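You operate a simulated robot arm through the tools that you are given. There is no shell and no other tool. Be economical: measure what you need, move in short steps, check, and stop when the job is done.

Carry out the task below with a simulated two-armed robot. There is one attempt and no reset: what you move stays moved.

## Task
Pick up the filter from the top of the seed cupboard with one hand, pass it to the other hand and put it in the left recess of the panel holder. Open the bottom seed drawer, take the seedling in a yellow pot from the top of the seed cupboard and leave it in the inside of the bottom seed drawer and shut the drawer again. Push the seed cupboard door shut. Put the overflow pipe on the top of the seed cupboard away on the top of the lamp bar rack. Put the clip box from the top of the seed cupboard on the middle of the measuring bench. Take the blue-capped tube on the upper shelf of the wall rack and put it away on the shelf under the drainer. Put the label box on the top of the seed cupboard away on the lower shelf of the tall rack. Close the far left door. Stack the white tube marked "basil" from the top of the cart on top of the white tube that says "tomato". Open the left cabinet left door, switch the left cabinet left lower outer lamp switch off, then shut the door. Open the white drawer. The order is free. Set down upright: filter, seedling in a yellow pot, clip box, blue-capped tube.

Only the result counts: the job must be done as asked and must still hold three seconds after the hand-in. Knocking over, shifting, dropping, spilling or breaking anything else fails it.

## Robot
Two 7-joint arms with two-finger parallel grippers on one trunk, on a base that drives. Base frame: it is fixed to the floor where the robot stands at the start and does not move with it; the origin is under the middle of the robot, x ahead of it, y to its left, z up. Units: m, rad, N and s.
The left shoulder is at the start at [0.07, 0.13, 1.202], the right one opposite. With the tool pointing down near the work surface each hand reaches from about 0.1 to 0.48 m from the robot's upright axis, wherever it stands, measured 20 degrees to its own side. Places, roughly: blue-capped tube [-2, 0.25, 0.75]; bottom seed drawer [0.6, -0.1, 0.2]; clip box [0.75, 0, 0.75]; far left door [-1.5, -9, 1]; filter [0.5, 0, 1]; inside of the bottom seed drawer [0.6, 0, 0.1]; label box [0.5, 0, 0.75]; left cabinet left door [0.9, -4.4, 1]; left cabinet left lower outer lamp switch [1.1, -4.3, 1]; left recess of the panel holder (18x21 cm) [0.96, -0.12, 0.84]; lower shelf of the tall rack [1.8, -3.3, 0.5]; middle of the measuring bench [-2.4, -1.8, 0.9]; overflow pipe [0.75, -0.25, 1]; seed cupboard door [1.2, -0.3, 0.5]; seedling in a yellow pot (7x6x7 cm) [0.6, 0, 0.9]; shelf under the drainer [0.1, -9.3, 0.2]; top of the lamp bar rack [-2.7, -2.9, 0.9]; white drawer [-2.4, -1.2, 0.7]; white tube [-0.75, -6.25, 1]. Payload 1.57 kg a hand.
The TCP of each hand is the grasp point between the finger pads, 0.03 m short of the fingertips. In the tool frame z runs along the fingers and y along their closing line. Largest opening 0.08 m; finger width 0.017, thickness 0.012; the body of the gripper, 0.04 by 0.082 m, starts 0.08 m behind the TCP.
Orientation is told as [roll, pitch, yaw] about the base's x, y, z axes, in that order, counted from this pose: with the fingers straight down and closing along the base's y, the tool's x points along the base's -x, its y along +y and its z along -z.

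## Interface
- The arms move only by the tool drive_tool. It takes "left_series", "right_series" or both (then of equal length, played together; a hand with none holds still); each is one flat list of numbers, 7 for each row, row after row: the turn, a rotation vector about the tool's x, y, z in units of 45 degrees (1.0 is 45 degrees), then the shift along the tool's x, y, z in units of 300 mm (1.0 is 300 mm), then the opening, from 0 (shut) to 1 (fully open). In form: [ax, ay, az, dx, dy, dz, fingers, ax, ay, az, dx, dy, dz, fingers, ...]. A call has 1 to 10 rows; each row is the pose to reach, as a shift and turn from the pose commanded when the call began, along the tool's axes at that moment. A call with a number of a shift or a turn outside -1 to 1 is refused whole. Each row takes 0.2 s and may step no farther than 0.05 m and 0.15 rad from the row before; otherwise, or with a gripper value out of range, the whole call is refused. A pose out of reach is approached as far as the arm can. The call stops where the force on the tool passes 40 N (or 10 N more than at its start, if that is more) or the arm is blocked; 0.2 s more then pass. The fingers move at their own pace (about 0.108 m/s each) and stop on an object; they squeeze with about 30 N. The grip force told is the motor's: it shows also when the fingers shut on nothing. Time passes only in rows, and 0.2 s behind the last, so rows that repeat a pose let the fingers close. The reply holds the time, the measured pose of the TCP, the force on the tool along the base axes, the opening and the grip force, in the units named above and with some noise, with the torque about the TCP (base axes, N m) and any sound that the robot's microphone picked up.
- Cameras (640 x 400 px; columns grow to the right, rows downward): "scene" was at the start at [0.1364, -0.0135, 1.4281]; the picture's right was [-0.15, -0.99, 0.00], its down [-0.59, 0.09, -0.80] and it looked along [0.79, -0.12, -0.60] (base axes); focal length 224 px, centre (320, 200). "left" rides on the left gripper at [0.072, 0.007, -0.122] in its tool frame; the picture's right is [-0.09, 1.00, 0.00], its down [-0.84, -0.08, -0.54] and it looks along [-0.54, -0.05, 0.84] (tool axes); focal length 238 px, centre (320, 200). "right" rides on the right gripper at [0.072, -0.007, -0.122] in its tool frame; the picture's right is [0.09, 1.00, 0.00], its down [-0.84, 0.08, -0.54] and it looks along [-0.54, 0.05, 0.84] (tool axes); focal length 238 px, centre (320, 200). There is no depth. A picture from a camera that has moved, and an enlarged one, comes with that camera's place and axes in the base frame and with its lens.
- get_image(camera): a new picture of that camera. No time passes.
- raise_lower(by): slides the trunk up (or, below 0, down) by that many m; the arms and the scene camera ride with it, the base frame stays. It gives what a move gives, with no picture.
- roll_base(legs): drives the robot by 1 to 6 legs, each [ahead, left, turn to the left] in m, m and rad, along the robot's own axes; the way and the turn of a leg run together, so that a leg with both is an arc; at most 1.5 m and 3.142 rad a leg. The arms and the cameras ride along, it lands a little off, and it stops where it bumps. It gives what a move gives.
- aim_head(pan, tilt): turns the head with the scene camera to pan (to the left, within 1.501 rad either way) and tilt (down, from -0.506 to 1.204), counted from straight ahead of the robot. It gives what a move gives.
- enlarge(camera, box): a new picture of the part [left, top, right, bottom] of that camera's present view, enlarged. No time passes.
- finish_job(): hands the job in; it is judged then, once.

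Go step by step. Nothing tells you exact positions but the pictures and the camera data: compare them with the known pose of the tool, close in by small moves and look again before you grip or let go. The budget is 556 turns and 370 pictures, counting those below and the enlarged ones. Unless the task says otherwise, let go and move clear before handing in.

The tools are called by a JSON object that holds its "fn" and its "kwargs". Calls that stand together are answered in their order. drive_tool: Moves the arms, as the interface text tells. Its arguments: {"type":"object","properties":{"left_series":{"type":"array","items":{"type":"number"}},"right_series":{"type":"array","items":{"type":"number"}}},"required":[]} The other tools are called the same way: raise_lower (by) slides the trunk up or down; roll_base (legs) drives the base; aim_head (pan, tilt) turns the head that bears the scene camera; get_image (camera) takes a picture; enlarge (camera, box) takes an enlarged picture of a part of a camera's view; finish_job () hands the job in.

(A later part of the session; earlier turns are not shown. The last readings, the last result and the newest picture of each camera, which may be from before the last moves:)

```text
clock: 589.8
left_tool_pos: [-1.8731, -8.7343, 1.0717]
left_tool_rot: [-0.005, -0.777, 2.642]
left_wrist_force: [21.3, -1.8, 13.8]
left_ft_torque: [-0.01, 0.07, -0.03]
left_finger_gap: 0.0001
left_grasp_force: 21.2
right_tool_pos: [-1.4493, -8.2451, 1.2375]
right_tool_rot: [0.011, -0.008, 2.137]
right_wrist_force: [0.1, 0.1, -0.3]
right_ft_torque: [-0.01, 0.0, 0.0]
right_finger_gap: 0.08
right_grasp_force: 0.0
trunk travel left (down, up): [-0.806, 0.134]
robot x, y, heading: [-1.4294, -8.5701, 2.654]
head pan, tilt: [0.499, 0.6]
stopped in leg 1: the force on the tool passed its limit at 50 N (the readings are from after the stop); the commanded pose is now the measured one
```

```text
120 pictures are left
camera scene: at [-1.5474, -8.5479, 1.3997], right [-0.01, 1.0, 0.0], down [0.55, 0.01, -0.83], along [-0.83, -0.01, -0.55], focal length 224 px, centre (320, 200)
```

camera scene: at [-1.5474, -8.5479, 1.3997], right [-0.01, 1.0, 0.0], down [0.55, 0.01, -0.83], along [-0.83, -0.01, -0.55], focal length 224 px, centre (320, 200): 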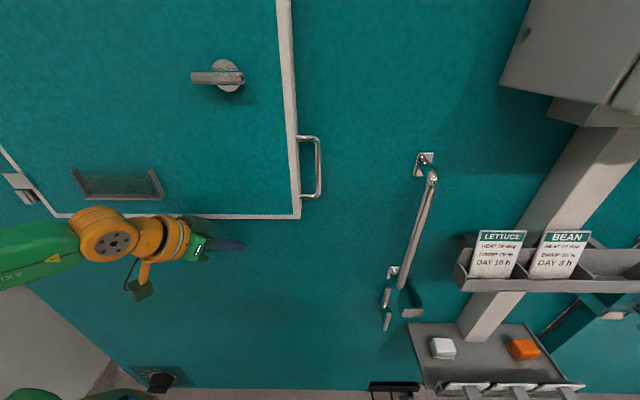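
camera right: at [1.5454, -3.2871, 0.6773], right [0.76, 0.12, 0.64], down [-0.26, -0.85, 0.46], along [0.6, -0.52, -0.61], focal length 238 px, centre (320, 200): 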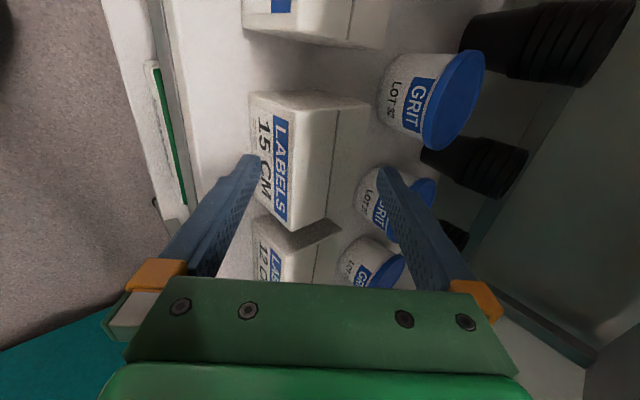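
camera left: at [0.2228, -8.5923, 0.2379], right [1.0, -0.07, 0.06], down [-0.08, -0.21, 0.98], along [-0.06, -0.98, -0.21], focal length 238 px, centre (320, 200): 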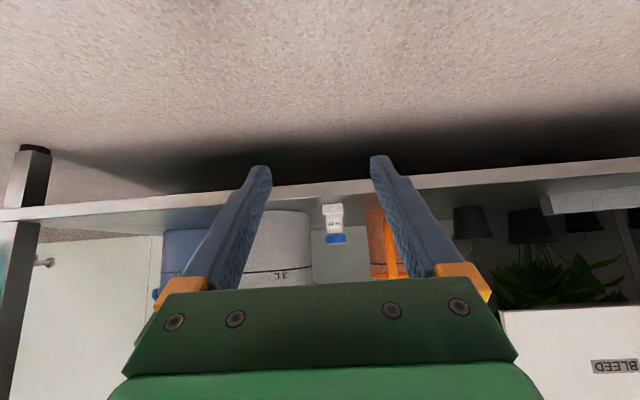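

The door is shut (50 N on the closed face). Next: back away and go to the cart for the basil/tomato tubes.

{"fn": "roll_base", "kwargs": {"legs": [[-0.7, -0.2, 0], [0, 0, -1.08], [0.85, 0, 0]]}}

{"fn": "aim_head", "kwargs": {"pan": 0, "tilt": 0.4}}

{"fn": "get_image", "kwargs": {"camera": "scene"}}

```text
clock: 600.6
left_tool_pos: [-1.0672, -7.5594, 1.0654]
left_tool_rot: [-0.016, -0.768, 1.561]
left_wrist_force: [0.2, 0.6, -0.2]
left_ft_torque: [-0.01, 0.02, -0.03]
left_finger_gap: 0.0
left_grasp_force: 21.3
right_tool_pos: [-0.4399, -7.7038, 1.2374]
right_tool_rot: [0.0, -0.002, 1.052]
right_wrist_force: [0.0, -0.5, -0.5]
right_ft_torque: [0.02, -0.04, 0.01]
right_finger_gap: 0.0799
right_grasp_force: 0.0
trunk travel left (down, up): [-0.806, 0.134]
robot x, y, heading: [-0.7115, -7.8821, 1.566]
head pan, tilt: [0.499, 0.6]
```

```text
clock: 601.6
left_tool_pos: [-1.0676, -7.5568, 1.0645]
left_tool_rot: [-0.015, -0.767, 1.561]
left_wrist_force: [-0.4, -0.5, -0.1]
left_ft_torque: [0.0, 0.0, 0.02]
left_finger_gap: 0.0
left_grasp_force: 21.5
right_tool_pos: [-0.4407, -7.7034, 1.2376]
right_tool_rot: [0.001, -0.002, 1.049]
right_wrist_force: [-0.2, 0.0, -0.2]
right_ft_torque: [-0.02, -0.04, 0.01]
right_finger_gap: 0.0801
right_grasp_force: 0.0
trunk travel left (down, up): [-0.806, 0.134]
robot x, y, heading: [-0.7144, -7.8823, 1.568]
head pan, tilt: [0.0, 0.4]
```

```text
119 pictures are left
camera scene: at [-0.7125, -7.7409, 1.4162], right [1.0, 0.0, 0.0], down [0.0, -0.39, -0.92], along [0.0, 0.92, -0.39], focal length 224 px, centre (320, 200)
```

scene: 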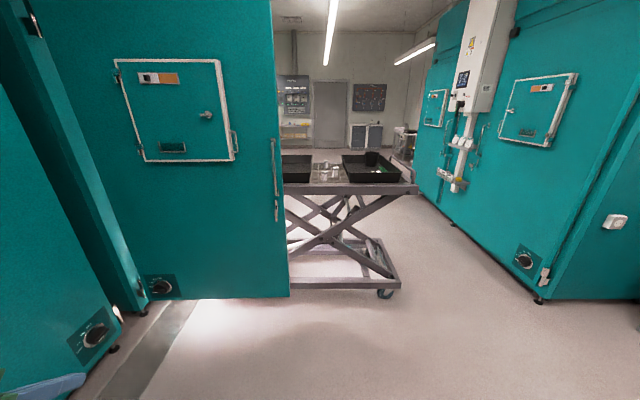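

{"fn": "enlarge", "kwargs": {"camera": "scene", "box": [270, 130, 430, 230]}}

```text
4.00 times, centred on (350, 180) of scene
camera zoom: at [-0.7125, -7.7409, 1.4162], right [1.0, 0.0, 0.0], down [0.0, -0.39, -0.92], along [0.0, 0.92, -0.39], focal length 898 px, centre (200, 280)
```

zoom: 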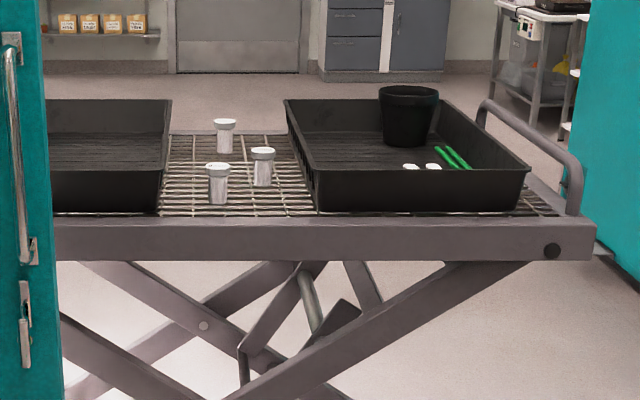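

{"fn": "raise_lower", "kwargs": {"by": 0.13}}

{"fn": "roll_base", "kwargs": {"legs": [[0, -0.95, 0], [1.4, 0, 0], [1.45, 0, 0], [0, 0.9, 0]]}}

{"fn": "roll_base", "kwargs": {"legs": [[0, 0, 1.57], [0, 0, 1.57]]}}

{"fn": "aim_head", "kwargs": {"pan": 0, "tilt": 0.5}}

{"fn": "get_image", "kwargs": {"camera": "scene"}}

```text
clock: 603.1
left_tool_pos: [-1.0694, -7.5576, 1.1958]
left_tool_rot: [-0.015, -0.768, 1.562]
left_wrist_force: [-0.2, -0.1, -0.1]
left_ft_torque: [0.01, 0.01, -0.02]
left_finger_gap: 0.0
left_grasp_force: 21.2
right_tool_pos: [-0.4413, -7.7024, 1.3677]
right_tool_rot: [0.0, -0.001, 1.051]
right_wrist_force: [0.5, -0.1, -0.1]
right_ft_torque: [-0.03, -0.01, 0.0]
right_finger_gap: 0.0801
right_grasp_force: 0.0
trunk travel left (down, up): [-0.936, 0.004]
robot x, y, heading: [-0.712, -7.8854, 1.566]
head pan, tilt: [0.0, 0.4]
```

```text
clock: 625.8
left_tool_pos: [-1.0209, -4.7409, 1.1956]
left_tool_rot: [-0.014, -0.768, 1.583]
left_wrist_force: [-0.1, -0.6, -0.4]
left_ft_torque: [-0.04, -0.01, 0.01]
left_finger_gap: 0.0
left_grasp_force: 21.1
right_tool_pos: [-0.3882, -4.873, 1.3671]
right_tool_rot: [-0.001, -0.001, 1.071]
right_wrist_force: [0.2, -0.2, 0.2]
right_ft_torque: [0.01, 0.01, 0.03]
right_finger_gap: 0.08
right_grasp_force: 0.0
trunk travel left (down, up): [-0.936, 0.004]
robot x, y, heading: [-0.6545, -5.0589, 1.589]
head pan, tilt: [0.0, 0.4]
```

```text
clock: 634.1
left_tool_pos: [-0.2721, -5.3463, 1.1943]
left_tool_rot: [-0.014, -0.767, -1.48]
left_wrist_force: [1.3, 0.6, -0.6]
left_ft_torque: [0.06, 0.02, -0.01]
left_finger_gap: 0.0
left_grasp_force: 20.8
right_tool_pos: [-0.9103, -5.2652, 1.3668]
right_tool_rot: [0.001, -0.002, -1.99]
right_wrist_force: [0.6, -0.3, 0.0]
right_ft_torque: [-0.02, 0.02, 0.02]
right_finger_gap: 0.08
right_grasp_force: 0.0
trunk travel left (down, up): [-0.936, 0.004]
robot x, y, heading: [-0.6578, -5.058, -1.467]
head pan, tilt: [0.0, 0.4]
```

```text
clock: 634.7
left_tool_pos: [-0.2714, -5.3454, 1.1946]
left_tool_rot: [-0.015, -0.767, -1.479]
left_wrist_force: [-0.8, 0.6, -0.4]
left_ft_torque: [0.02, 0.03, -0.02]
left_finger_gap: 0.0
left_grasp_force: 21.7
right_tool_pos: [-0.9118, -5.2639, 1.3671]
right_tool_rot: [0.001, -0.003, -1.99]
right_wrist_force: [-0.1, -0.9, 0.6]
right_ft_torque: [-0.01, 0.01, -0.02]
right_finger_gap: 0.0799
right_grasp_force: 0.0
trunk travel left (down, up): [-0.936, 0.004]
robot x, y, heading: [-0.6585, -5.0548, -1.474]
head pan, tilt: [0.0, 0.499]
```

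```text
117 pictures are left
camera scene: at [-0.6449, -5.1991, 1.5371], right [-1.0, -0.1, 0.0], down [-0.05, 0.48, -0.88], along [0.09, -0.87, -0.48], focal length 224 px, centre (320, 200)
```

scene: 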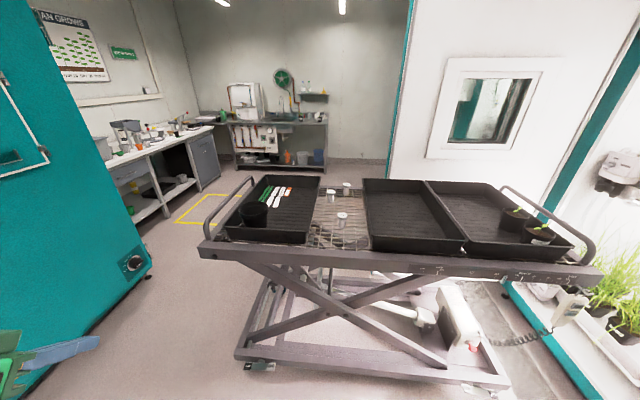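

{"fn": "enlarge", "kwargs": {"camera": "scene", "box": [290, 160, 390, 260]}}

```text
4.00 times, centred on (340, 210) of scene
camera zoom: at [-0.6449, -5.1991, 1.5371], right [-1.0, -0.1, 0.0], down [-0.05, 0.48, -0.88], along [0.09, -0.87, -0.48], focal length 898 px, centre (240, 160)
```

zoom: 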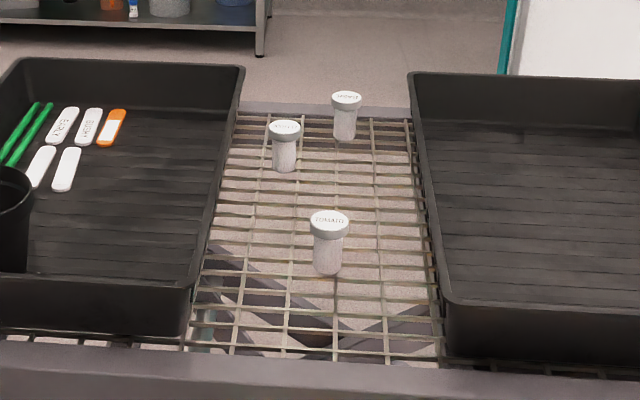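

{"fn": "enlarge", "kwargs": {"camera": "scene", "box": [322, 178, 356, 204]}}

{"fn": "enlarge", "kwargs": {"camera": "scene", "box": [330, 206, 356, 226]}}

```text
15.38 times, centred on (339, 191) of scene
camera zoom: at [-0.6449, -5.1991, 1.5371], right [-1.0, -0.1, 0.0], down [-0.05, 0.48, -0.88], along [0.09, -0.87, -0.48], focal length 3453 px, centre (28, 338)
```

zoom: 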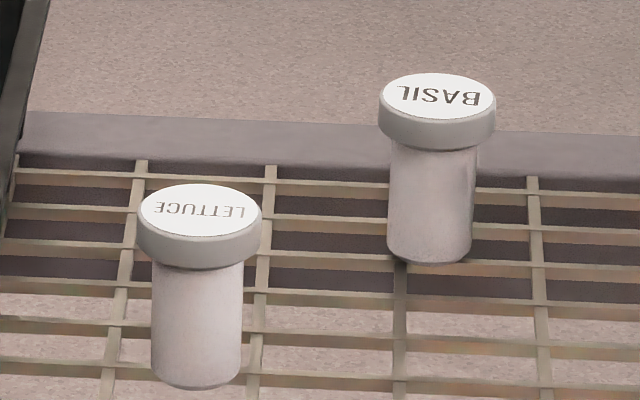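

```text
16.00 times, centred on (343, 216) of scene
camera zoom: at [-0.6449, -5.1991, 1.5371], right [-1.0, -0.1, 0.0], down [-0.05, 0.48, -0.88], along [0.09, -0.87, -0.48], focal length 3591 px, centre (-48, -56)
```

zoom: 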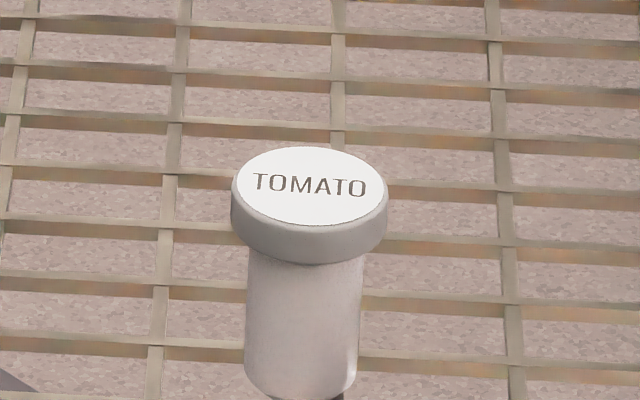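

Caps read: front tube TOMATO (-0.661, -6.007), basil at (-0.681, -6.334), lettuce at (-0.604, -6.23); grid z≈0.956. Basil is only reachable from the south side. I set the left hand tool-down and drive around.

{"fn": "drive_tool", "kwargs": {"left_series": [-0.003, 0.16, 0, 0, 0, 0, 0.6, -0.006, 0.32, 0, 0, 0, 0, 0.6, -0.009, 0.48, 0, 0, 0, 0, 0.6, -0.012, 0.64, 0, 0, 0, 0, 0.6, -0.016, 0.8, 0, 0, 0, 0, 0.6, -0.019, 0.977, 0, 0, 0, 0, 0.6]}}

{"fn": "roll_base", "kwargs": {"legs": [[0, 0, -1.6], [0, 0, -1.64]]}}

{"fn": "roll_base", "kwargs": {"legs": [[0, -0.92, 0], [-1.1, 0, 0], [-1.1, 0, 0], [0, 0.68, 0]]}}

{"fn": "get_image", "kwargs": {"camera": "scene"}}

```text
clock: 636.1
left_tool_pos: [-0.2722, -5.3476, 1.1958]
left_tool_rot: [0.003, 0.003, -1.482]
left_wrist_force: [-0.1, -0.5, -0.9]
left_ft_torque: [-0.02, 0.01, -0.02]
left_finger_gap: 0.048
left_grasp_force: 0.0
right_tool_pos: [-0.9132, -5.2664, 1.3666]
right_tool_rot: [0.0, -0.001, -1.991]
right_wrist_force: [0.6, 0.1, 0.4]
right_ft_torque: [0.02, -0.03, 0.01]
right_finger_gap: 0.0801
right_grasp_force: 0.0
trunk travel left (down, up): [-0.936, 0.004]
robot x, y, heading: [-0.6562, -5.0615, -1.47]
head pan, tilt: [0.0, 0.499]
```

```text
clock: 644.4
left_tool_pos: [-1.0107, -4.7283, 1.1954]
left_tool_rot: [0.001, -0.001, 1.543]
left_wrist_force: [0.0, -0.1, 0.3]
left_ft_torque: [0.01, 0.0, 0.04]
left_finger_gap: 0.0481
left_grasp_force: 0.0
right_tool_pos: [-0.3847, -4.8825, 1.3667]
right_tool_rot: [-0.001, -0.001, 1.039]
right_wrist_force: [-0.1, 0.0, 0.7]
right_ft_torque: [0.02, 0.01, -0.04]
right_finger_gap: 0.08
right_grasp_force: 0.1
trunk travel left (down, up): [-0.936, 0.004]
robot x, y, heading: [-0.659, -5.0583, 1.558]
head pan, tilt: [0.0, 0.499]
```

```text
clock: 663.1
left_tool_pos: [-0.7965, -6.9298, 1.1962]
left_tool_rot: [0.004, 0.0, 1.55]
left_wrist_force: [0.3, 0.8, 0.2]
left_ft_torque: [0.01, 0.0, -0.01]
left_finger_gap: 0.048
left_grasp_force: 0.0
right_tool_pos: [-0.1682, -7.0791, 1.3676]
right_tool_rot: [0.001, -0.001, 1.042]
right_wrist_force: [0.1, -0.2, 0.5]
right_ft_torque: [0.01, 0.02, -0.01]
right_finger_gap: 0.0801
right_grasp_force: 0.0
trunk travel left (down, up): [-0.936, 0.004]
robot x, y, heading: [-0.4443, -7.2545, 1.56]
head pan, tilt: [0.0, 0.499]
```

```text
113 pictures are left
camera scene: at [-0.4407, -7.116, 1.5371], right [1.0, -0.01, 0.0], down [-0.01, -0.48, -0.88], along [0.01, 0.88, -0.48], focal length 224 px, centre (320, 200)
```

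scene: 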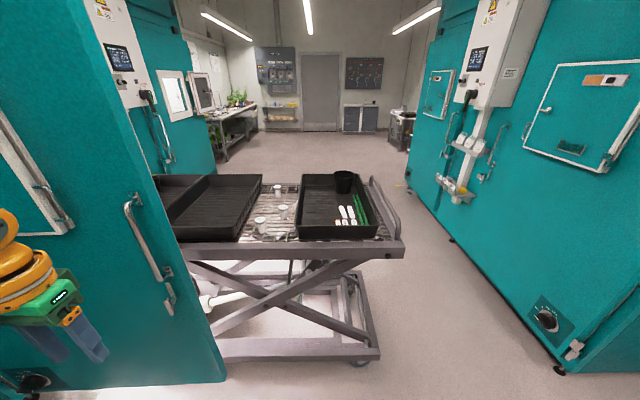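

{"fn": "roll_base", "kwargs": {"legs": [[0, -0.115, 0.01], [0.54, 0, 0]]}}

{"fn": "get_image", "kwargs": {"camera": "left"}}

{"fn": "aim_head", "kwargs": {"pan": 0.2, "tilt": 0.8}}

{"fn": "get_image", "kwargs": {"camera": "scene"}}

```text
clock: 667.1
left_tool_pos: [-0.6863, -6.3876, 1.1958]
left_tool_rot: [0.002, -0.001, 1.558]
left_wrist_force: [-0.1, 0.3, -0.9]
left_ft_torque: [0.0, 0.02, 0.01]
left_finger_gap: 0.0481
left_grasp_force: 0.1
right_tool_pos: [-0.0568, -6.5335, 1.368]
right_tool_rot: [0.001, -0.004, 1.053]
right_wrist_force: [-0.2, -0.1, 0.5]
right_ft_torque: [0.03, 0.01, -0.02]
right_finger_gap: 0.0804
right_grasp_force: 0.1
trunk travel left (down, up): [-0.936, 0.004]
robot x, y, heading: [-0.3294, -6.7102, 1.57]
head pan, tilt: [0.0, 0.499]
```

```text
112 pictures are left
camera left: at [-0.6936, -6.4592, 1.3184], right [-0.99, 0.1, 0.0], down [0.09, 0.83, 0.54], along [0.05, 0.54, -0.84], focal length 238 px, centre (320, 200)
```

left: 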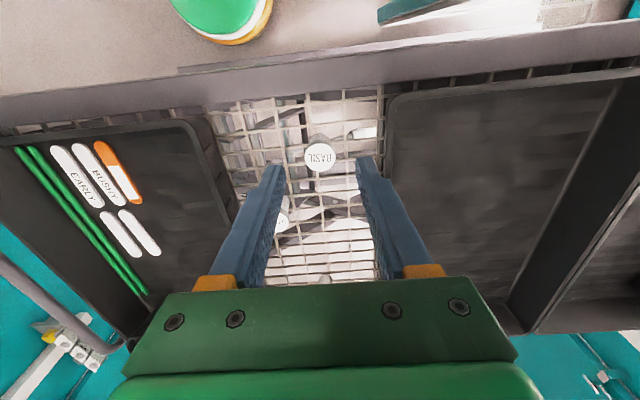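

```text
clock: 667.9
left_tool_pos: [-0.687, -6.3856, 1.1966]
left_tool_rot: [0.001, 0.001, 1.558]
left_wrist_force: [-0.5, -0.2, 0.1]
left_ft_torque: [0.03, 0.0, 0.0]
left_finger_gap: 0.048
left_grasp_force: 0.1
right_tool_pos: [-0.0564, -6.5293, 1.367]
right_tool_rot: [0.001, -0.001, 1.053]
right_wrist_force: [0.2, 0.5, 0.3]
right_ft_torque: [-0.03, -0.01, 0.0]
right_finger_gap: 0.08
right_grasp_force: 0.2
trunk travel left (down, up): [-0.936, 0.004]
robot x, y, heading: [-0.3304, -6.7121, 1.568]
head pan, tilt: [0.201, 0.799]
```

```text
111 pictures are left
camera scene: at [-0.3451, -6.5816, 1.5112], right [0.98, 0.2, 0.0], down [0.14, -0.7, -0.7], along [-0.14, 0.68, -0.72], focal length 224 px, centre (320, 200)
```

scene: 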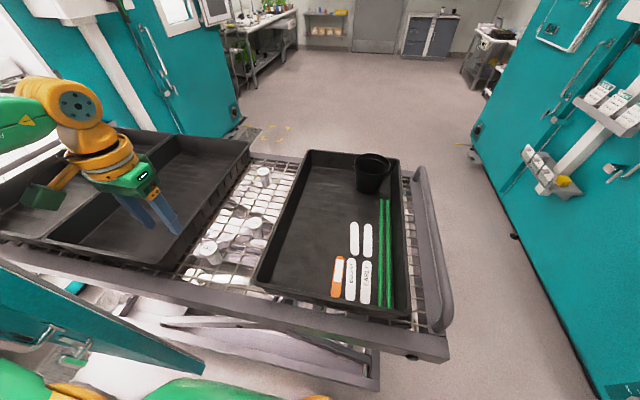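

{"fn": "roll_base", "kwargs": {"legs": [[0.048, 0, 0]]}}

{"fn": "raise_lower", "kwargs": {"by": -0.1}}

{"fn": "drive_tool", "kwargs": {"left_series": [0, 0, 0, 0, 0, 0, 0.75, 0, 0, 0, 0, 0, 0, 0.75]}}

{"fn": "get_image", "kwargs": {"camera": "left"}}

```text
clock: 668.8
left_tool_pos: [-0.6869, -6.3466, 1.1968]
left_tool_rot: [0.004, -0.007, 1.561]
left_wrist_force: [-0.2, -0.6, 0.6]
left_ft_torque: [0.05, -0.02, 0.01]
left_finger_gap: 0.0479
left_grasp_force: 0.1
right_tool_pos: [-0.0578, -6.4918, 1.368]
right_tool_rot: [0.003, -0.009, 1.051]
right_wrist_force: [0.1, -1.0, -0.5]
right_ft_torque: [0.05, 0.0, 0.04]
right_finger_gap: 0.08
right_grasp_force: 0.1
trunk travel left (down, up): [-0.936, 0.004]
robot x, y, heading: [-0.3305, -6.6584, 1.566]
head pan, tilt: [0.201, 0.799]
```

```text
clock: 670.1
left_tool_pos: [-0.6859, -6.3388, 1.0961]
left_tool_rot: [0.003, -0.002, 1.559]
left_wrist_force: [-0.4, -0.3, -0.3]
left_ft_torque: [0.03, 0.02, -0.06]
left_finger_gap: 0.0479
left_grasp_force: 0.1
right_tool_pos: [-0.0571, -6.4833, 1.2686]
right_tool_rot: [0.001, -0.002, 1.052]
right_wrist_force: [-0.7, -0.2, -0.3]
right_ft_torque: [0.04, -0.02, 0.02]
right_finger_gap: 0.08
right_grasp_force: 0.1
trunk travel left (down, up): [-0.836, 0.104]
robot x, y, heading: [-0.3305, -6.662, 1.575]
head pan, tilt: [0.201, 0.799]
```

```text
clock: 670.7
left_tool_pos: [-0.6858, -6.3382, 1.094]
left_tool_rot: [0.002, 0.0, 1.559]
left_wrist_force: [0.2, -0.5, -0.4]
left_ft_torque: [-0.01, 0.01, 0.0]
left_finger_gap: 0.0599
left_grasp_force: 0.0
right_tool_pos: [-0.0556, -6.4834, 1.2684]
right_tool_rot: [0.001, -0.003, 1.053]
right_wrist_force: [0.0, 0.7, -1.1]
right_ft_torque: [-0.01, 0.02, 0.01]
right_finger_gap: 0.0802
right_grasp_force: 0.1
trunk travel left (down, up): [-0.836, 0.104]
robot x, y, heading: [-0.3269, -6.6587, 1.569]
head pan, tilt: [0.201, 0.799]
```

```text
110 pictures are left
camera left: at [-0.6937, -6.4097, 1.218], right [-0.99, 0.1, 0.0], down [0.09, 0.84, 0.54], along [0.05, 0.54, -0.84], focal length 238 px, centre (320, 200)
```

left: 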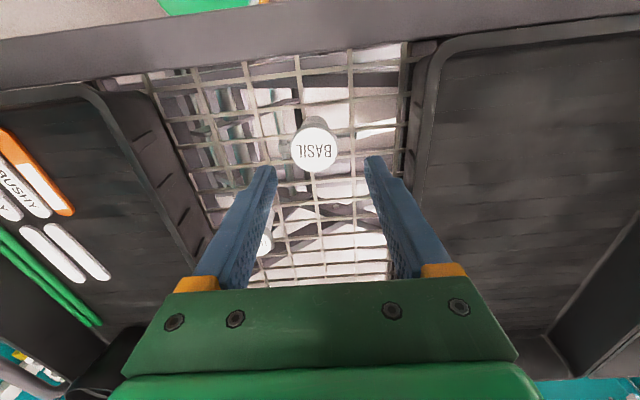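

{"fn": "raise_lower", "kwargs": {"by": -0.088}}

{"fn": "get_image", "kwargs": {"camera": "left"}}

```text
clock: 672.0
left_tool_pos: [-0.6855, -6.3376, 1.0071]
left_tool_rot: [0.001, -0.001, 1.561]
left_wrist_force: [0.0, -0.2, -0.5]
left_ft_torque: [0.01, 0.02, -0.02]
left_finger_gap: 0.06
left_grasp_force: 0.1
right_tool_pos: [-0.0573, -6.4822, 1.1793]
right_tool_rot: [0.0, -0.001, 1.052]
right_wrist_force: [0.0, 0.2, -0.1]
right_ft_torque: [-0.03, -0.03, 0.0]
right_finger_gap: 0.08
right_grasp_force: 0.1
trunk travel left (down, up): [-0.748, 0.192]
robot x, y, heading: [-0.3293, -6.6627, 1.572]
head pan, tilt: [0.201, 0.799]
```

```text
109 pictures are left
camera left: at [-0.6937, -6.4095, 1.13], right [-0.99, 0.1, 0.0], down [0.09, 0.84, 0.54], along [0.05, 0.54, -0.84], focal length 238 px, centre (320, 200)
```

left: 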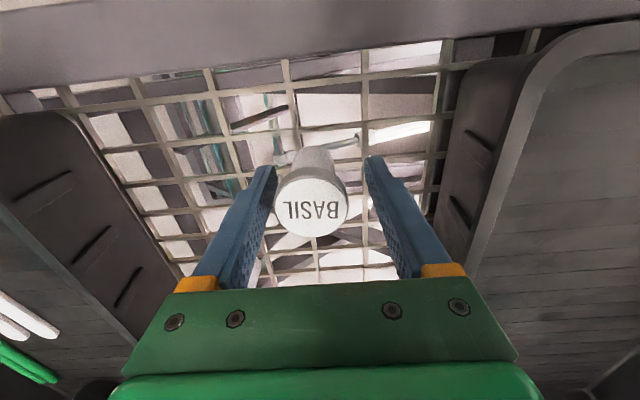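

{"fn": "drive_tool", "kwargs": {"left_series": [0, 0, 0, 0, -0.016, 0, 0.75, 0, 0, 0, 0, -0.016, 0, 0, 0, 0, 0, 0, -0.016, 0, 0, 0, 0, 0, 0, -0.016, 0, 0]}}

{"fn": "raise_lower", "kwargs": {"by": 0.18}}

{"fn": "get_image", "kwargs": {"camera": "left"}}

```text
clock: 673.0
left_tool_pos: [-0.6795, -6.3376, 1.0064]
left_tool_rot: [0.004, 0.0, 1.56]
left_wrist_force: [0.5, -0.3, 0.8]
left_ft_torque: [0.03, 0.0, 0.02]
left_finger_gap: 0.0401
left_grasp_force: 29.9
right_tool_pos: [-0.0574, -6.482, 1.179]
right_tool_rot: [-0.001, -0.002, 1.052]
right_wrist_force: [0.4, 0.8, -0.4]
right_ft_torque: [0.0, 0.01, -0.04]
right_finger_gap: 0.0802
right_grasp_force: 0.0
trunk travel left (down, up): [-0.748, 0.192]
robot x, y, heading: [-0.3306, -6.6654, 1.568]
head pan, tilt: [0.201, 0.799]
```

```text
clock: 675.0
left_tool_pos: [-0.6798, -6.3373, 1.1868]
left_tool_rot: [0.001, -0.002, 1.56]
left_wrist_force: [-0.1, -0.6, -0.5]
left_ft_torque: [-0.01, 0.0, -0.01]
left_finger_gap: 0.0399
left_grasp_force: 30.5
right_tool_pos: [-0.0569, -6.4823, 1.3588]
right_tool_rot: [0.002, -0.002, 1.052]
right_wrist_force: [-0.4, -0.9, 0.0]
right_ft_torque: [0.0, -0.05, 0.0]
right_finger_gap: 0.0802
right_grasp_force: 0.1
trunk travel left (down, up): [-0.928, 0.012]
robot x, y, heading: [-0.328, -6.6605, 1.568]
head pan, tilt: [0.201, 0.799]
```

```text
108 pictures are left
camera left: at [-0.6884, -6.4091, 1.3101], right [-0.99, 0.1, 0.0], down [0.09, 0.84, 0.54], along [0.05, 0.54, -0.84], focal length 238 px, centre (320, 200)
```

left: 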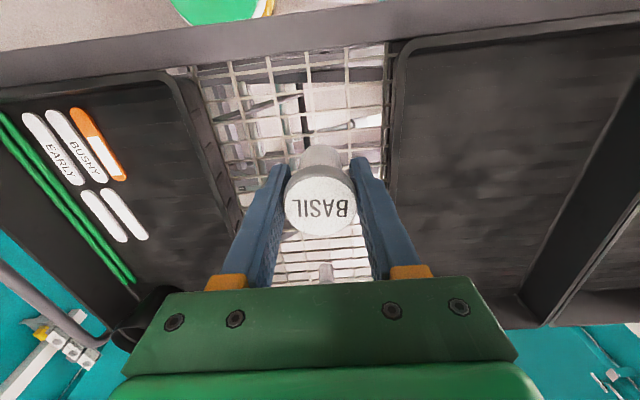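

Basil held. Drive around to the north side of the cart, extend the arm forward, and face -y.

{"fn": "roll_base", "kwargs": {"legs": [[-0.6, 0, 0], [0, -0.63, 0], [1.1, 0, 0], [1.1, 0, 0], [0, 0.8, 0]]}}

{"fn": "roll_base", "kwargs": {"legs": [[0, 0, 1.57], [0, 0, 1.57]]}}

{"fn": "drive_tool", "kwargs": {"left_series": [0, 0, 0, -0.11, -0.05, 0, 0, 0, 0, 0, -0.22, -0.1, 0, 0, 0, 0, 0, -0.33, -0.15, 0, 0]}}

{"fn": "get_image", "kwargs": {"camera": "left"}}

{"fn": "aim_head", "kwargs": {"pan": 0.3, "tilt": 0.6}}

{"fn": "get_image", "kwargs": {"camera": "scene"}}

```text
clock: 695.9
left_tool_pos: [-0.9192, -4.7815, 1.1881]
left_tool_rot: [0.004, -0.001, 1.61]
left_wrist_force: [0.5, 0.3, -1.2]
left_ft_torque: [0.05, -0.01, 0.0]
left_finger_gap: 0.0398
left_grasp_force: 30.3
right_tool_pos: [-0.2911, -4.895, 1.3598]
right_tool_rot: [0.003, 0.0, 1.103]
right_wrist_force: [0.4, -0.1, 0.0]
right_ft_torque: [0.01, 0.03, 0.02]
right_finger_gap: 0.0798
right_grasp_force: 0.1
trunk travel left (down, up): [-0.928, 0.012]
robot x, y, heading: [-0.5509, -5.0877, 1.62]
head pan, tilt: [0.201, 0.799]
```

```text
clock: 704.0
left_tool_pos: [-0.1824, -5.3887, 1.1868]
left_tool_rot: [0.002, -0.001, -1.516]
left_wrist_force: [0.0, -0.1, -0.6]
left_ft_torque: [0.03, 0.0, 0.03]
left_finger_gap: 0.0399
left_grasp_force: 29.5
right_tool_pos: [-0.8156, -5.286, 1.3596]
right_tool_rot: [0.0, -0.002, -2.025]
right_wrist_force: [0.3, -0.9, 0.7]
right_ft_torque: [-0.01, 0.04, -0.03]
right_finger_gap: 0.0797
right_grasp_force: 0.1
trunk travel left (down, up): [-0.928, 0.012]
robot x, y, heading: [-0.5561, -5.0873, -1.502]
head pan, tilt: [0.201, 0.799]
```

```text
clock: 704.8
left_tool_pos: [-0.221, -5.4917, 1.1875]
left_tool_rot: [0.003, 0.002, -1.518]
left_wrist_force: [0.3, 0.3, -0.5]
left_ft_torque: [0.04, 0.0, 0.0]
left_finger_gap: 0.0399
left_grasp_force: 30.4
right_tool_pos: [-0.8145, -5.289, 1.3597]
right_tool_rot: [0.001, 0.0, -2.025]
right_wrist_force: [-0.5, 0.3, 0.6]
right_ft_torque: [-0.03, -0.01, 0.01]
right_finger_gap: 0.0799
right_grasp_force: 0.0
trunk travel left (down, up): [-0.928, 0.012]
robot x, y, heading: [-0.5577, -5.0894, -1.505]
head pan, tilt: [0.201, 0.799]
```

```text
107 pictures are left
camera left: at [-0.2203, -5.4194, 1.3103], right [1.0, -0.04, 0.0], down [-0.03, -0.84, 0.54], along [-0.02, -0.54, -0.84], focal length 238 px, centre (320, 200)
```

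left: 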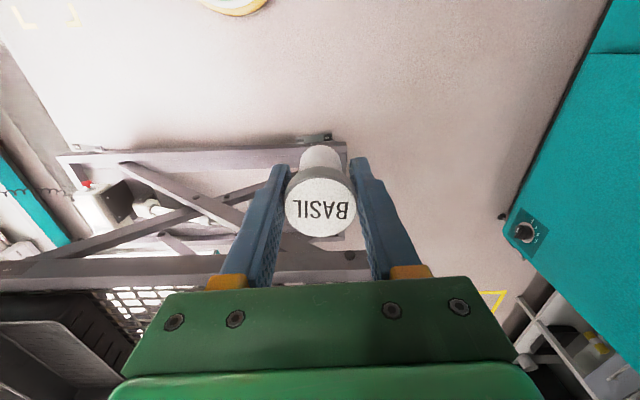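

```text
clock: 705.5
left_tool_pos: [-0.2218, -5.491, 1.1868]
left_tool_rot: [0.001, 0.0, -1.516]
left_wrist_force: [-1.0, 1.0, -0.9]
left_ft_torque: [0.04, -0.01, -0.01]
left_finger_gap: 0.0399
left_grasp_force: 30.2
right_tool_pos: [-0.8141, -5.2864, 1.3592]
right_tool_rot: [0.0, -0.001, -2.024]
right_wrist_force: [-0.4, 0.3, -0.5]
right_ft_torque: [-0.03, 0.0, -0.02]
right_finger_gap: 0.08
right_grasp_force: 0.0
trunk travel left (down, up): [-0.928, 0.012]
robot x, y, heading: [-0.5532, -5.0867, -1.509]
head pan, tilt: [0.3, 0.6]
```

```text
106 pictures are left
camera scene: at [-0.5198, -5.2222, 1.5199], right [-0.93, -0.36, 0.0], down [-0.2, 0.53, -0.82], along [0.29, -0.77, -0.57], focal length 224 px, centre (320, 200)
```

scene: 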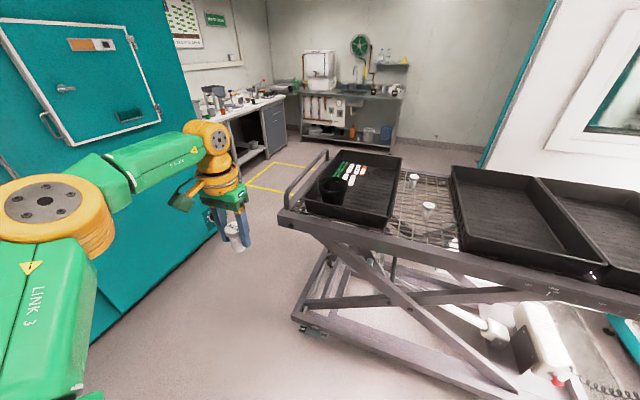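

{"fn": "roll_base", "kwargs": {"legs": [[0, 0, -0.06], [0, -0.41, 0], [0.42, 0, 0]]}}

{"fn": "get_image", "kwargs": {"camera": "left"}}

{"fn": "get_image", "kwargs": {"camera": "scene"}}

```text
clock: 710.6
left_tool_pos: [-0.6609, -5.9234, 1.1889]
left_tool_rot: [0.002, -0.003, -1.58]
left_wrist_force: [-0.3, -0.3, -0.1]
left_ft_torque: [0.0, 0.0, 0.01]
left_finger_gap: 0.0401
left_grasp_force: 29.9
right_tool_pos: [-1.2401, -5.682, 1.3603]
right_tool_rot: [0.001, -0.003, -2.087]
right_wrist_force: [0.0, -0.2, -0.2]
right_ft_torque: [-0.03, 0.01, 0.02]
right_finger_gap: 0.0798
right_grasp_force: 0.1
trunk travel left (down, up): [-0.928, 0.012]
robot x, y, heading: [-0.9676, -5.5051, -1.569]
head pan, tilt: [0.3, 0.6]
```

```text
105 pictures are left
camera left: at [-0.6542, -5.8504, 1.3118], right [0.99, -0.1, 0.0], down [-0.09, -0.83, 0.54], along [-0.05, -0.54, -0.84], focal length 238 px, centre (320, 200)
```

left: 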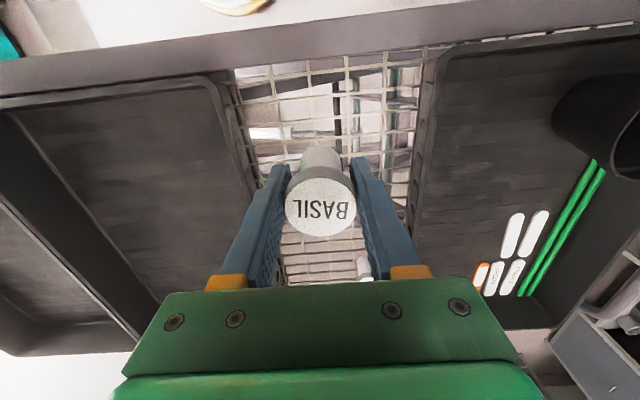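

```text
104 pictures are left
camera scene: at [-0.9412, -5.6355, 1.5203], right [-0.96, -0.3, 0.0], down [-0.17, 0.54, -0.83], along [0.24, -0.79, -0.56], focal length 224 px, centre (320, 200)
```

scene: 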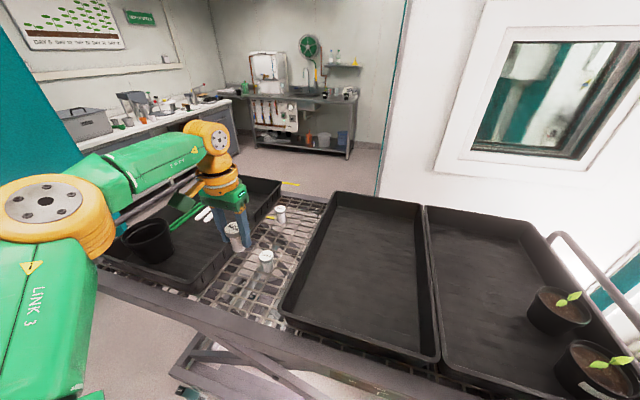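

{"fn": "roll_base", "kwargs": {"legs": [[0.086, 0, 0]]}}

{"fn": "raise_lower", "kwargs": {"by": -0.08}}

{"fn": "enlarge", "kwargs": {"camera": "scene", "box": [180, 180, 320, 300]}}

{"fn": "get_image", "kwargs": {"camera": "left"}}

```text
clock: 711.7
left_tool_pos: [-0.6609, -6.0028, 1.192]
left_tool_rot: [0.002, -0.007, -1.58]
left_wrist_force: [0.6, -0.3, 0.3]
left_ft_torque: [-0.03, 0.0, -0.02]
left_finger_gap: 0.0396
left_grasp_force: 30.0
right_tool_pos: [-1.2397, -5.7599, 1.361]
right_tool_rot: [0.004, -0.009, -2.088]
right_wrist_force: [0.3, 1.2, 0.3]
right_ft_torque: [-0.03, 0.0, 0.01]
right_finger_gap: 0.0801
right_grasp_force: 0.0
trunk travel left (down, up): [-0.928, 0.012]
robot x, y, heading: [-0.9691, -5.589, -1.569]
head pan, tilt: [0.3, 0.6]
```

```text
clock: 712.9
left_tool_pos: [-0.6607, -6.012, 1.1079]
left_tool_rot: [0.003, -0.001, -1.581]
left_wrist_force: [0.1, 0.8, 0.0]
left_ft_torque: [-0.01, 0.0, 0.02]
left_finger_gap: 0.0397
left_grasp_force: 29.8
right_tool_pos: [-1.2394, -5.7695, 1.2791]
right_tool_rot: [0.0, -0.001, -2.089]
right_wrist_force: [0.4, -0.5, 0.5]
right_ft_torque: [-0.02, 0.01, -0.01]
right_finger_gap: 0.0799
right_grasp_force: 0.0
trunk travel left (down, up): [-0.848, 0.092]
robot x, y, heading: [-0.969, -5.5889, -1.57]
head pan, tilt: [0.3, 0.6]
```

```text
3.33 times, centred on (250, 240) of scene
camera zoom: at [-0.9414, -5.7244, 1.44], right [-0.96, -0.29, 0.0], down [-0.17, 0.54, -0.83], along [0.24, -0.79, -0.56], focal length 748 px, centre (553, 67)
```

zoom: 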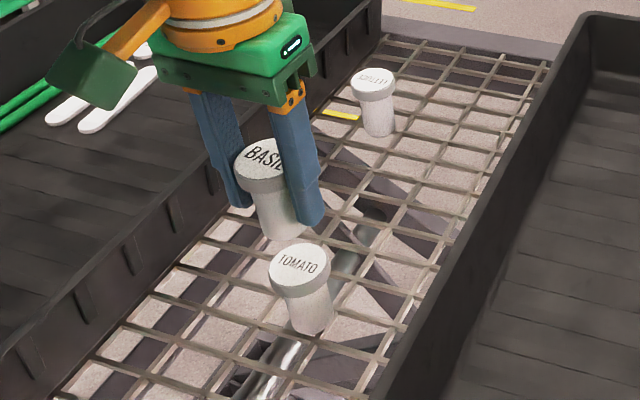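

```text
102 pictures are left
camera left: at [-0.6546, -5.9391, 1.231], right [0.99, -0.1, 0.0], down [-0.09, -0.84, 0.54], along [-0.05, -0.54, -0.84], focal length 238 px, centre (320, 200)
```

left: 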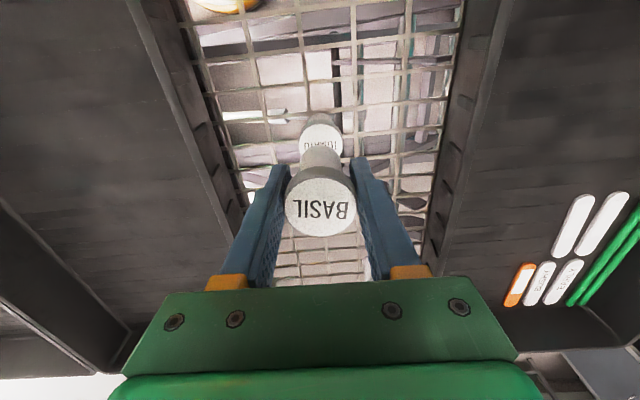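

{"fn": "raise_lower", "kwargs": {"by": -0.025}}

{"fn": "enlarge", "kwargs": {"camera": "scene", "box": [180, 180, 320, 300]}}

{"fn": "get_image", "kwargs": {"camera": "left"}}

```text
clock: 713.6
left_tool_pos: [-0.6603, -6.0129, 1.0832]
left_tool_rot: [0.002, 0.0, -1.582]
left_wrist_force: [-0.1, -0.7, -0.1]
left_ft_torque: [-0.01, -0.02, -0.02]
left_finger_gap: 0.0401
left_grasp_force: 29.6
right_tool_pos: [-1.2389, -5.7702, 1.2551]
right_tool_rot: [0.0, -0.003, -2.09]
right_wrist_force: [0.1, -0.2, -0.7]
right_ft_torque: [0.02, 0.0, 0.01]
right_finger_gap: 0.08
right_grasp_force: 0.1
trunk travel left (down, up): [-0.823, 0.117]
robot x, y, heading: [-0.9681, -5.5894, -1.57]
head pan, tilt: [0.3, 0.6]
```

```text
3.33 times, centred on (250, 240) of scene
camera zoom: at [-0.9414, -5.7246, 1.4149], right [-0.96, -0.29, 0.0], down [-0.17, 0.54, -0.83], along [0.24, -0.79, -0.56], focal length 748 px, centre (553, 67)
```

zoom: 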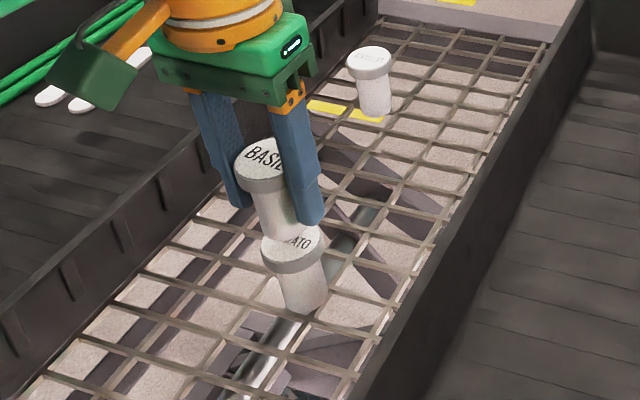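

```text
100 pictures are left
camera left: at [-0.6546, -5.9394, 1.2059], right [0.99, -0.1, 0.0], down [-0.09, -0.84, 0.54], along [-0.05, -0.54, -0.84], focal length 238 px, centre (320, 200)
```

left: 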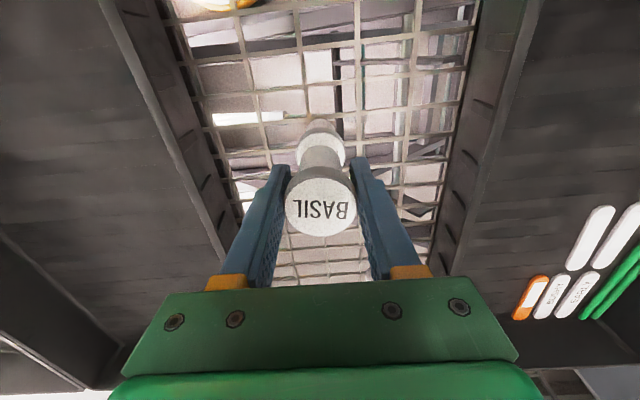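

Alignment is within a few mm. Lower the last millimetres.

{"fn": "raise_lower", "kwargs": {"by": -0.006}}

```text
clock: 714.2
left_tool_pos: [-0.6609, -6.0126, 1.0769]
left_tool_rot: [0.002, -0.001, -1.582]
left_wrist_force: [-0.3, -0.9, 0.7]
left_ft_torque: [0.0, -0.03, 0.01]
left_finger_gap: 0.04
left_grasp_force: 30.2
right_tool_pos: [-1.2398, -5.77, 1.2495]
right_tool_rot: [0.001, -0.002, -2.089]
right_wrist_force: [-0.6, -0.6, 0.4]
right_ft_torque: [0.01, -0.01, -0.02]
right_finger_gap: 0.0802
right_grasp_force: 0.1
trunk travel left (down, up): [-0.817, 0.123]
robot x, y, heading: [-0.9665, -5.5894, -1.572]
head pan, tilt: [0.3, 0.6]
```

{"fn": "raise_lower", "kwargs": {"by": -0.003}}

```text
clock: 714.7
left_tool_pos: [-0.6611, -6.0119, 1.0741]
left_tool_rot: [0.001, 0.0, -1.583]
left_wrist_force: [0.1, 0.6, -1.0]
left_ft_torque: [-0.02, 0.03, 0.03]
left_finger_gap: 0.0398
left_grasp_force: 30.5
right_tool_pos: [-1.2405, -5.7703, 1.2447]
right_tool_rot: [0.001, -0.002, -2.09]
right_wrist_force: [-0.1, 0.5, 1.1]
right_ft_torque: [-0.01, -0.03, 0.01]
right_finger_gap: 0.0801
right_grasp_force: 0.0
trunk travel left (down, up): [-0.814, 0.126]
robot x, y, heading: [-0.9674, -5.5872, -1.575]
head pan, tilt: [0.3, 0.6]
```

{"fn": "raise_lower", "kwargs": {"by": -0.003}}

{"fn": "enlarge", "kwargs": {"camera": "scene", "box": [200, 200, 300, 280]}}

```text
clock: 715.2
left_tool_pos: [-0.6612, -6.0124, 1.0705]
left_tool_rot: [0.001, -0.001, -1.581]
left_wrist_force: [0.1, -0.8, -0.2]
left_ft_torque: [0.01, -0.02, -0.03]
left_finger_gap: 0.0401
left_grasp_force: 30.0
right_tool_pos: [-1.2383, -5.7698, 1.2416]
right_tool_rot: [0.001, -0.001, -2.09]
right_wrist_force: [-0.1, 0.5, -0.8]
right_ft_torque: [0.02, 0.02, 0.07]
right_finger_gap: 0.0801
right_grasp_force: 0.0
trunk travel left (down, up): [-0.811, 0.129]
robot x, y, heading: [-0.9671, -5.5876, -1.566]
head pan, tilt: [0.3, 0.6]
```

```text
5.00 times, centred on (250, 240) of scene
camera zoom: at [-0.9414, -5.725, 1.4029], right [-0.96, -0.29, 0.0], down [-0.17, 0.54, -0.82], along [0.24, -0.79, -0.57], focal length 1122 px, centre (670, 0)
```

zoom: 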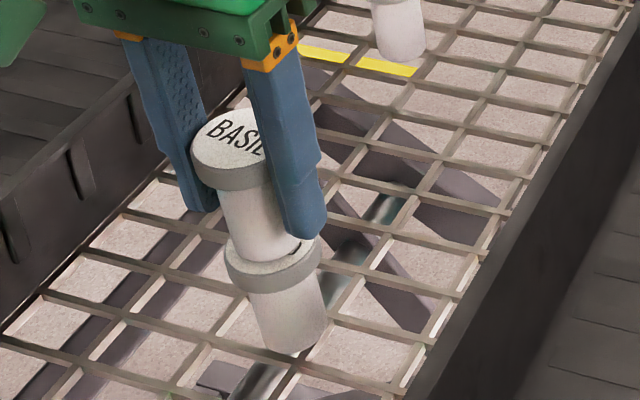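

{"fn": "raise_lower", "kwargs": {"by": -0.003}}

```text
clock: 715.7
left_tool_pos: [-0.6618, -6.011, 1.0695]
left_tool_rot: [0.003, -0.004, -1.582]
left_wrist_force: [0.8, -1.0, 8.8]
left_ft_torque: [-0.12, -0.03, 0.0]
left_finger_gap: 0.0402
left_grasp_force: 30.0
right_tool_pos: [-1.2399, -5.7688, 1.2393]
right_tool_rot: [0.001, -0.002, -2.088]
right_wrist_force: [-1.0, -0.1, 0.3]
right_ft_torque: [0.04, 0.0, -0.01]
right_finger_gap: 0.0802
right_grasp_force: 0.1
trunk travel left (down, up): [-0.808, 0.132]
robot x, y, heading: [-0.9675, -5.5874, -1.569]
head pan, tilt: [0.3, 0.6]
```

{"fn": "raise_lower", "kwargs": {"by": 0.002}}

{"fn": "drive_tool", "kwargs": {"left_series": [0, 0, 0, 0, 0, 0, 0.53, 0, 0, 0, 0, 0, 0, 0.6, 0, 0, 0, 0, 0, 0, 0.75, 0, 0, 0, 0, 0, 0, 0.75]}}

{"fn": "enlarge", "kwargs": {"camera": "scene", "box": [200, 200, 300, 280]}}

{"fn": "get_image", "kwargs": {"camera": "left"}}

```text
clock: 716.2
left_tool_pos: [-0.6615, -6.0114, 1.0687]
left_tool_rot: [0.001, -0.002, -1.583]
left_wrist_force: [0.1, -0.2, 0.0]
left_ft_torque: [0.02, 0.01, 0.0]
left_finger_gap: 0.0399
left_grasp_force: 29.9
right_tool_pos: [-1.2395, -5.7707, 1.2411]
right_tool_rot: [0.001, -0.001, -2.088]
right_wrist_force: [-0.4, 1.0, -0.1]
right_ft_torque: [0.03, -0.02, 0.0]
right_finger_gap: 0.0801
right_grasp_force: 0.0
trunk travel left (down, up): [-0.81, 0.13]
robot x, y, heading: [-0.9631, -5.5908, -1.573]
head pan, tilt: [0.3, 0.6]
```

```text
clock: 717.2
left_tool_pos: [-0.6607, -6.0122, 1.0693]
left_tool_rot: [0.0, 0.001, -1.581]
left_wrist_force: [-0.5, 0.0, -0.3]
left_ft_torque: [-0.01, 0.0, 0.01]
left_finger_gap: 0.0601
left_grasp_force: 0.1
right_tool_pos: [-1.2407, -5.7706, 1.242]
right_tool_rot: [0.0, -0.001, -2.089]
right_wrist_force: [-0.4, 0.6, 0.7]
right_ft_torque: [0.0, -0.01, 0.01]
right_finger_gap: 0.08
right_grasp_force: 0.1
trunk travel left (down, up): [-0.81, 0.13]
robot x, y, heading: [-0.9649, -5.5886, -1.573]
head pan, tilt: [0.3, 0.6]
```

```text
5.00 times, centred on (250, 240) of scene
camera zoom: at [-0.9415, -5.7247, 1.402], right [-0.96, -0.29, 0.0], down [-0.17, 0.54, -0.83], along [0.24, -0.79, -0.57], focal length 1122 px, centre (670, 0)
```

zoom: 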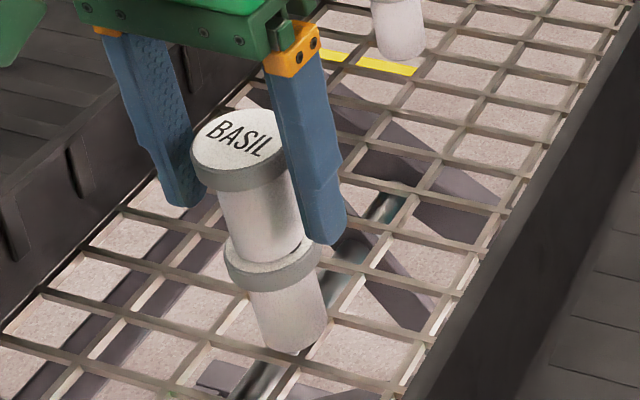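

```text
97 pictures are left
camera left: at [-0.6547, -5.9394, 1.193], right [0.99, -0.1, 0.0], down [-0.09, -0.84, 0.54], along [-0.05, -0.54, -0.84], focal length 238 px, centre (320, 200)
```

left: 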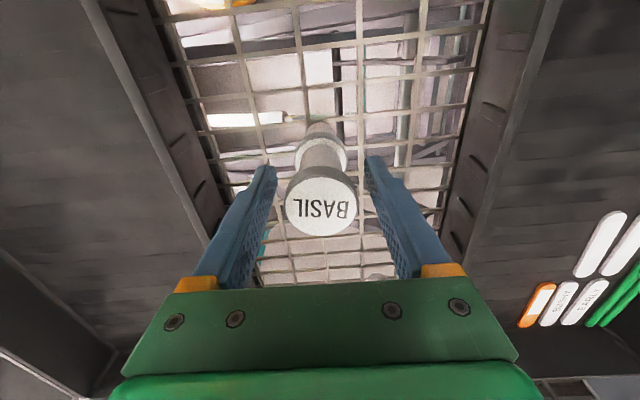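

Stacked and stable. Raise straight up and back away.

{"fn": "raise_lower", "kwargs": {"by": 0.12}}

{"fn": "roll_base", "kwargs": {"legs": [[-0.5, 0, 0]]}}

{"fn": "enlarge", "kwargs": {"camera": "scene", "box": [160, 120, 420, 300]}}

```text
clock: 718.7
left_tool_pos: [-0.6619, -6.0125, 1.1903]
left_tool_rot: [0.002, -0.001, -1.582]
left_wrist_force: [-0.6, -0.2, -0.6]
left_ft_torque: [0.01, 0.01, 0.0]
left_finger_gap: 0.0601
left_grasp_force: 0.1
right_tool_pos: [-1.2396, -5.7693, 1.3613]
right_tool_rot: [0.001, -0.001, -2.09]
right_wrist_force: [-0.1, 0.7, -0.1]
right_ft_torque: [0.02, 0.0, 0.01]
right_finger_gap: 0.0798
right_grasp_force: 0.1
trunk travel left (down, up): [-0.93, 0.01]
robot x, y, heading: [-0.9694, -5.5887, -1.567]
head pan, tilt: [0.3, 0.6]
```

```text
clock: 721.7
left_tool_pos: [-0.6593, -5.5107, 1.19]
left_tool_rot: [0.004, 0.002, -1.581]
left_wrist_force: [0.7, -0.1, -0.1]
left_ft_torque: [-0.02, 0.01, -0.01]
left_finger_gap: 0.06
left_grasp_force: 0.2
right_tool_pos: [-1.2387, -5.2707, 1.3607]
right_tool_rot: [-0.002, 0.001, -2.087]
right_wrist_force: [0.3, -0.3, 0.2]
right_ft_torque: [-0.02, -0.02, -0.01]
right_finger_gap: 0.08
right_grasp_force: 0.0
trunk travel left (down, up): [-0.93, 0.01]
robot x, y, heading: [-0.9666, -5.0879, -1.574]
head pan, tilt: [0.3, 0.6]
```

```text
2.22 times, centred on (290, 210) of scene
camera zoom: at [-0.9413, -5.2257, 1.5217], right [-0.95, -0.3, 0.0], down [-0.17, 0.54, -0.82], along [0.24, -0.79, -0.57], focal length 499 px, centre (387, 178)
```

zoom: 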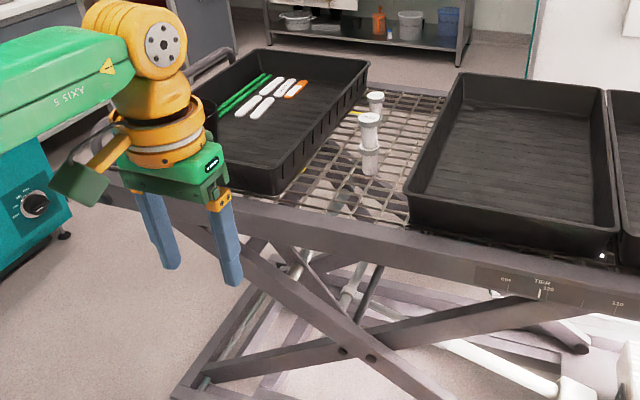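

Stack stands. Now the left cabinet: turn to face +x at y≈-4.5 and look.

{"fn": "roll_base", "kwargs": {"legs": [[0, 0, 1.572], [0.75, 0.6, 0]]}}

{"fn": "aim_head", "kwargs": {"pan": 0, "tilt": 0.2}}

{"fn": "get_image", "kwargs": {"camera": "scene"}}

```text
clock: 730.6
left_tool_pos: [0.1852, -4.1484, 1.1901]
left_tool_rot: [0.005, -0.001, 0.018]
left_wrist_force: [-0.1, 0.0, 0.1]
left_ft_torque: [0.04, -0.01, 0.01]
left_finger_gap: 0.0602
left_grasp_force: 0.0
right_tool_pos: [-0.0409, -4.7329, 1.3617]
right_tool_rot: [0.0, -0.004, -0.492]
right_wrist_force: [0.3, -0.3, 0.1]
right_ft_torque: [0.02, -0.02, 0.02]
right_finger_gap: 0.0802
right_grasp_force: 0.1
trunk travel left (down, up): [-0.93, 0.01]
robot x, y, heading: [-0.23, -4.4681, 0.026]
head pan, tilt: [0.3, 0.6]
```

```text
clock: 731.5
left_tool_pos: [0.1862, -4.1466, 1.189]
left_tool_rot: [0.001, 0.0, 0.016]
left_wrist_force: [1.1, 0.9, -0.9]
left_ft_torque: [0.04, 0.04, 0.02]
left_finger_gap: 0.0602
left_grasp_force: 0.1
right_tool_pos: [-0.0404, -4.7319, 1.3615]
right_tool_rot: [0.002, -0.001, -0.491]
right_wrist_force: [0.1, -0.2, -0.2]
right_ft_torque: [-0.01, -0.02, 0.02]
right_finger_gap: 0.08
right_grasp_force: 0.1
trunk travel left (down, up): [-0.93, 0.01]
robot x, y, heading: [-0.2252, -4.4673, 0.028]
head pan, tilt: [0.0, 0.201]
```

```text
95 pictures are left
camera scene: at [-0.0844, -4.4614, 1.5587], right [0.03, -1.0, 0.0], down [-0.2, -0.01, -0.98], along [0.98, 0.03, -0.2], focal length 224 px, centre (320, 200)
```

scene: 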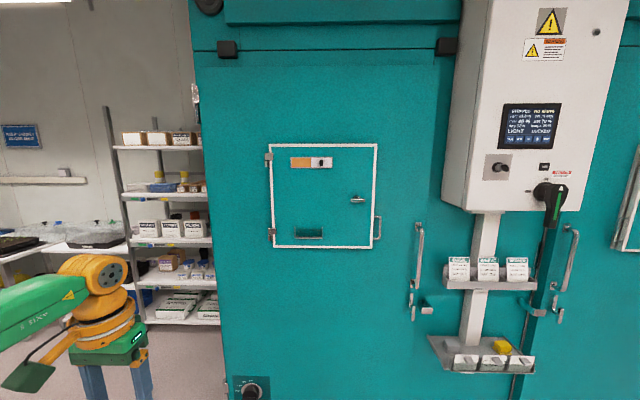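

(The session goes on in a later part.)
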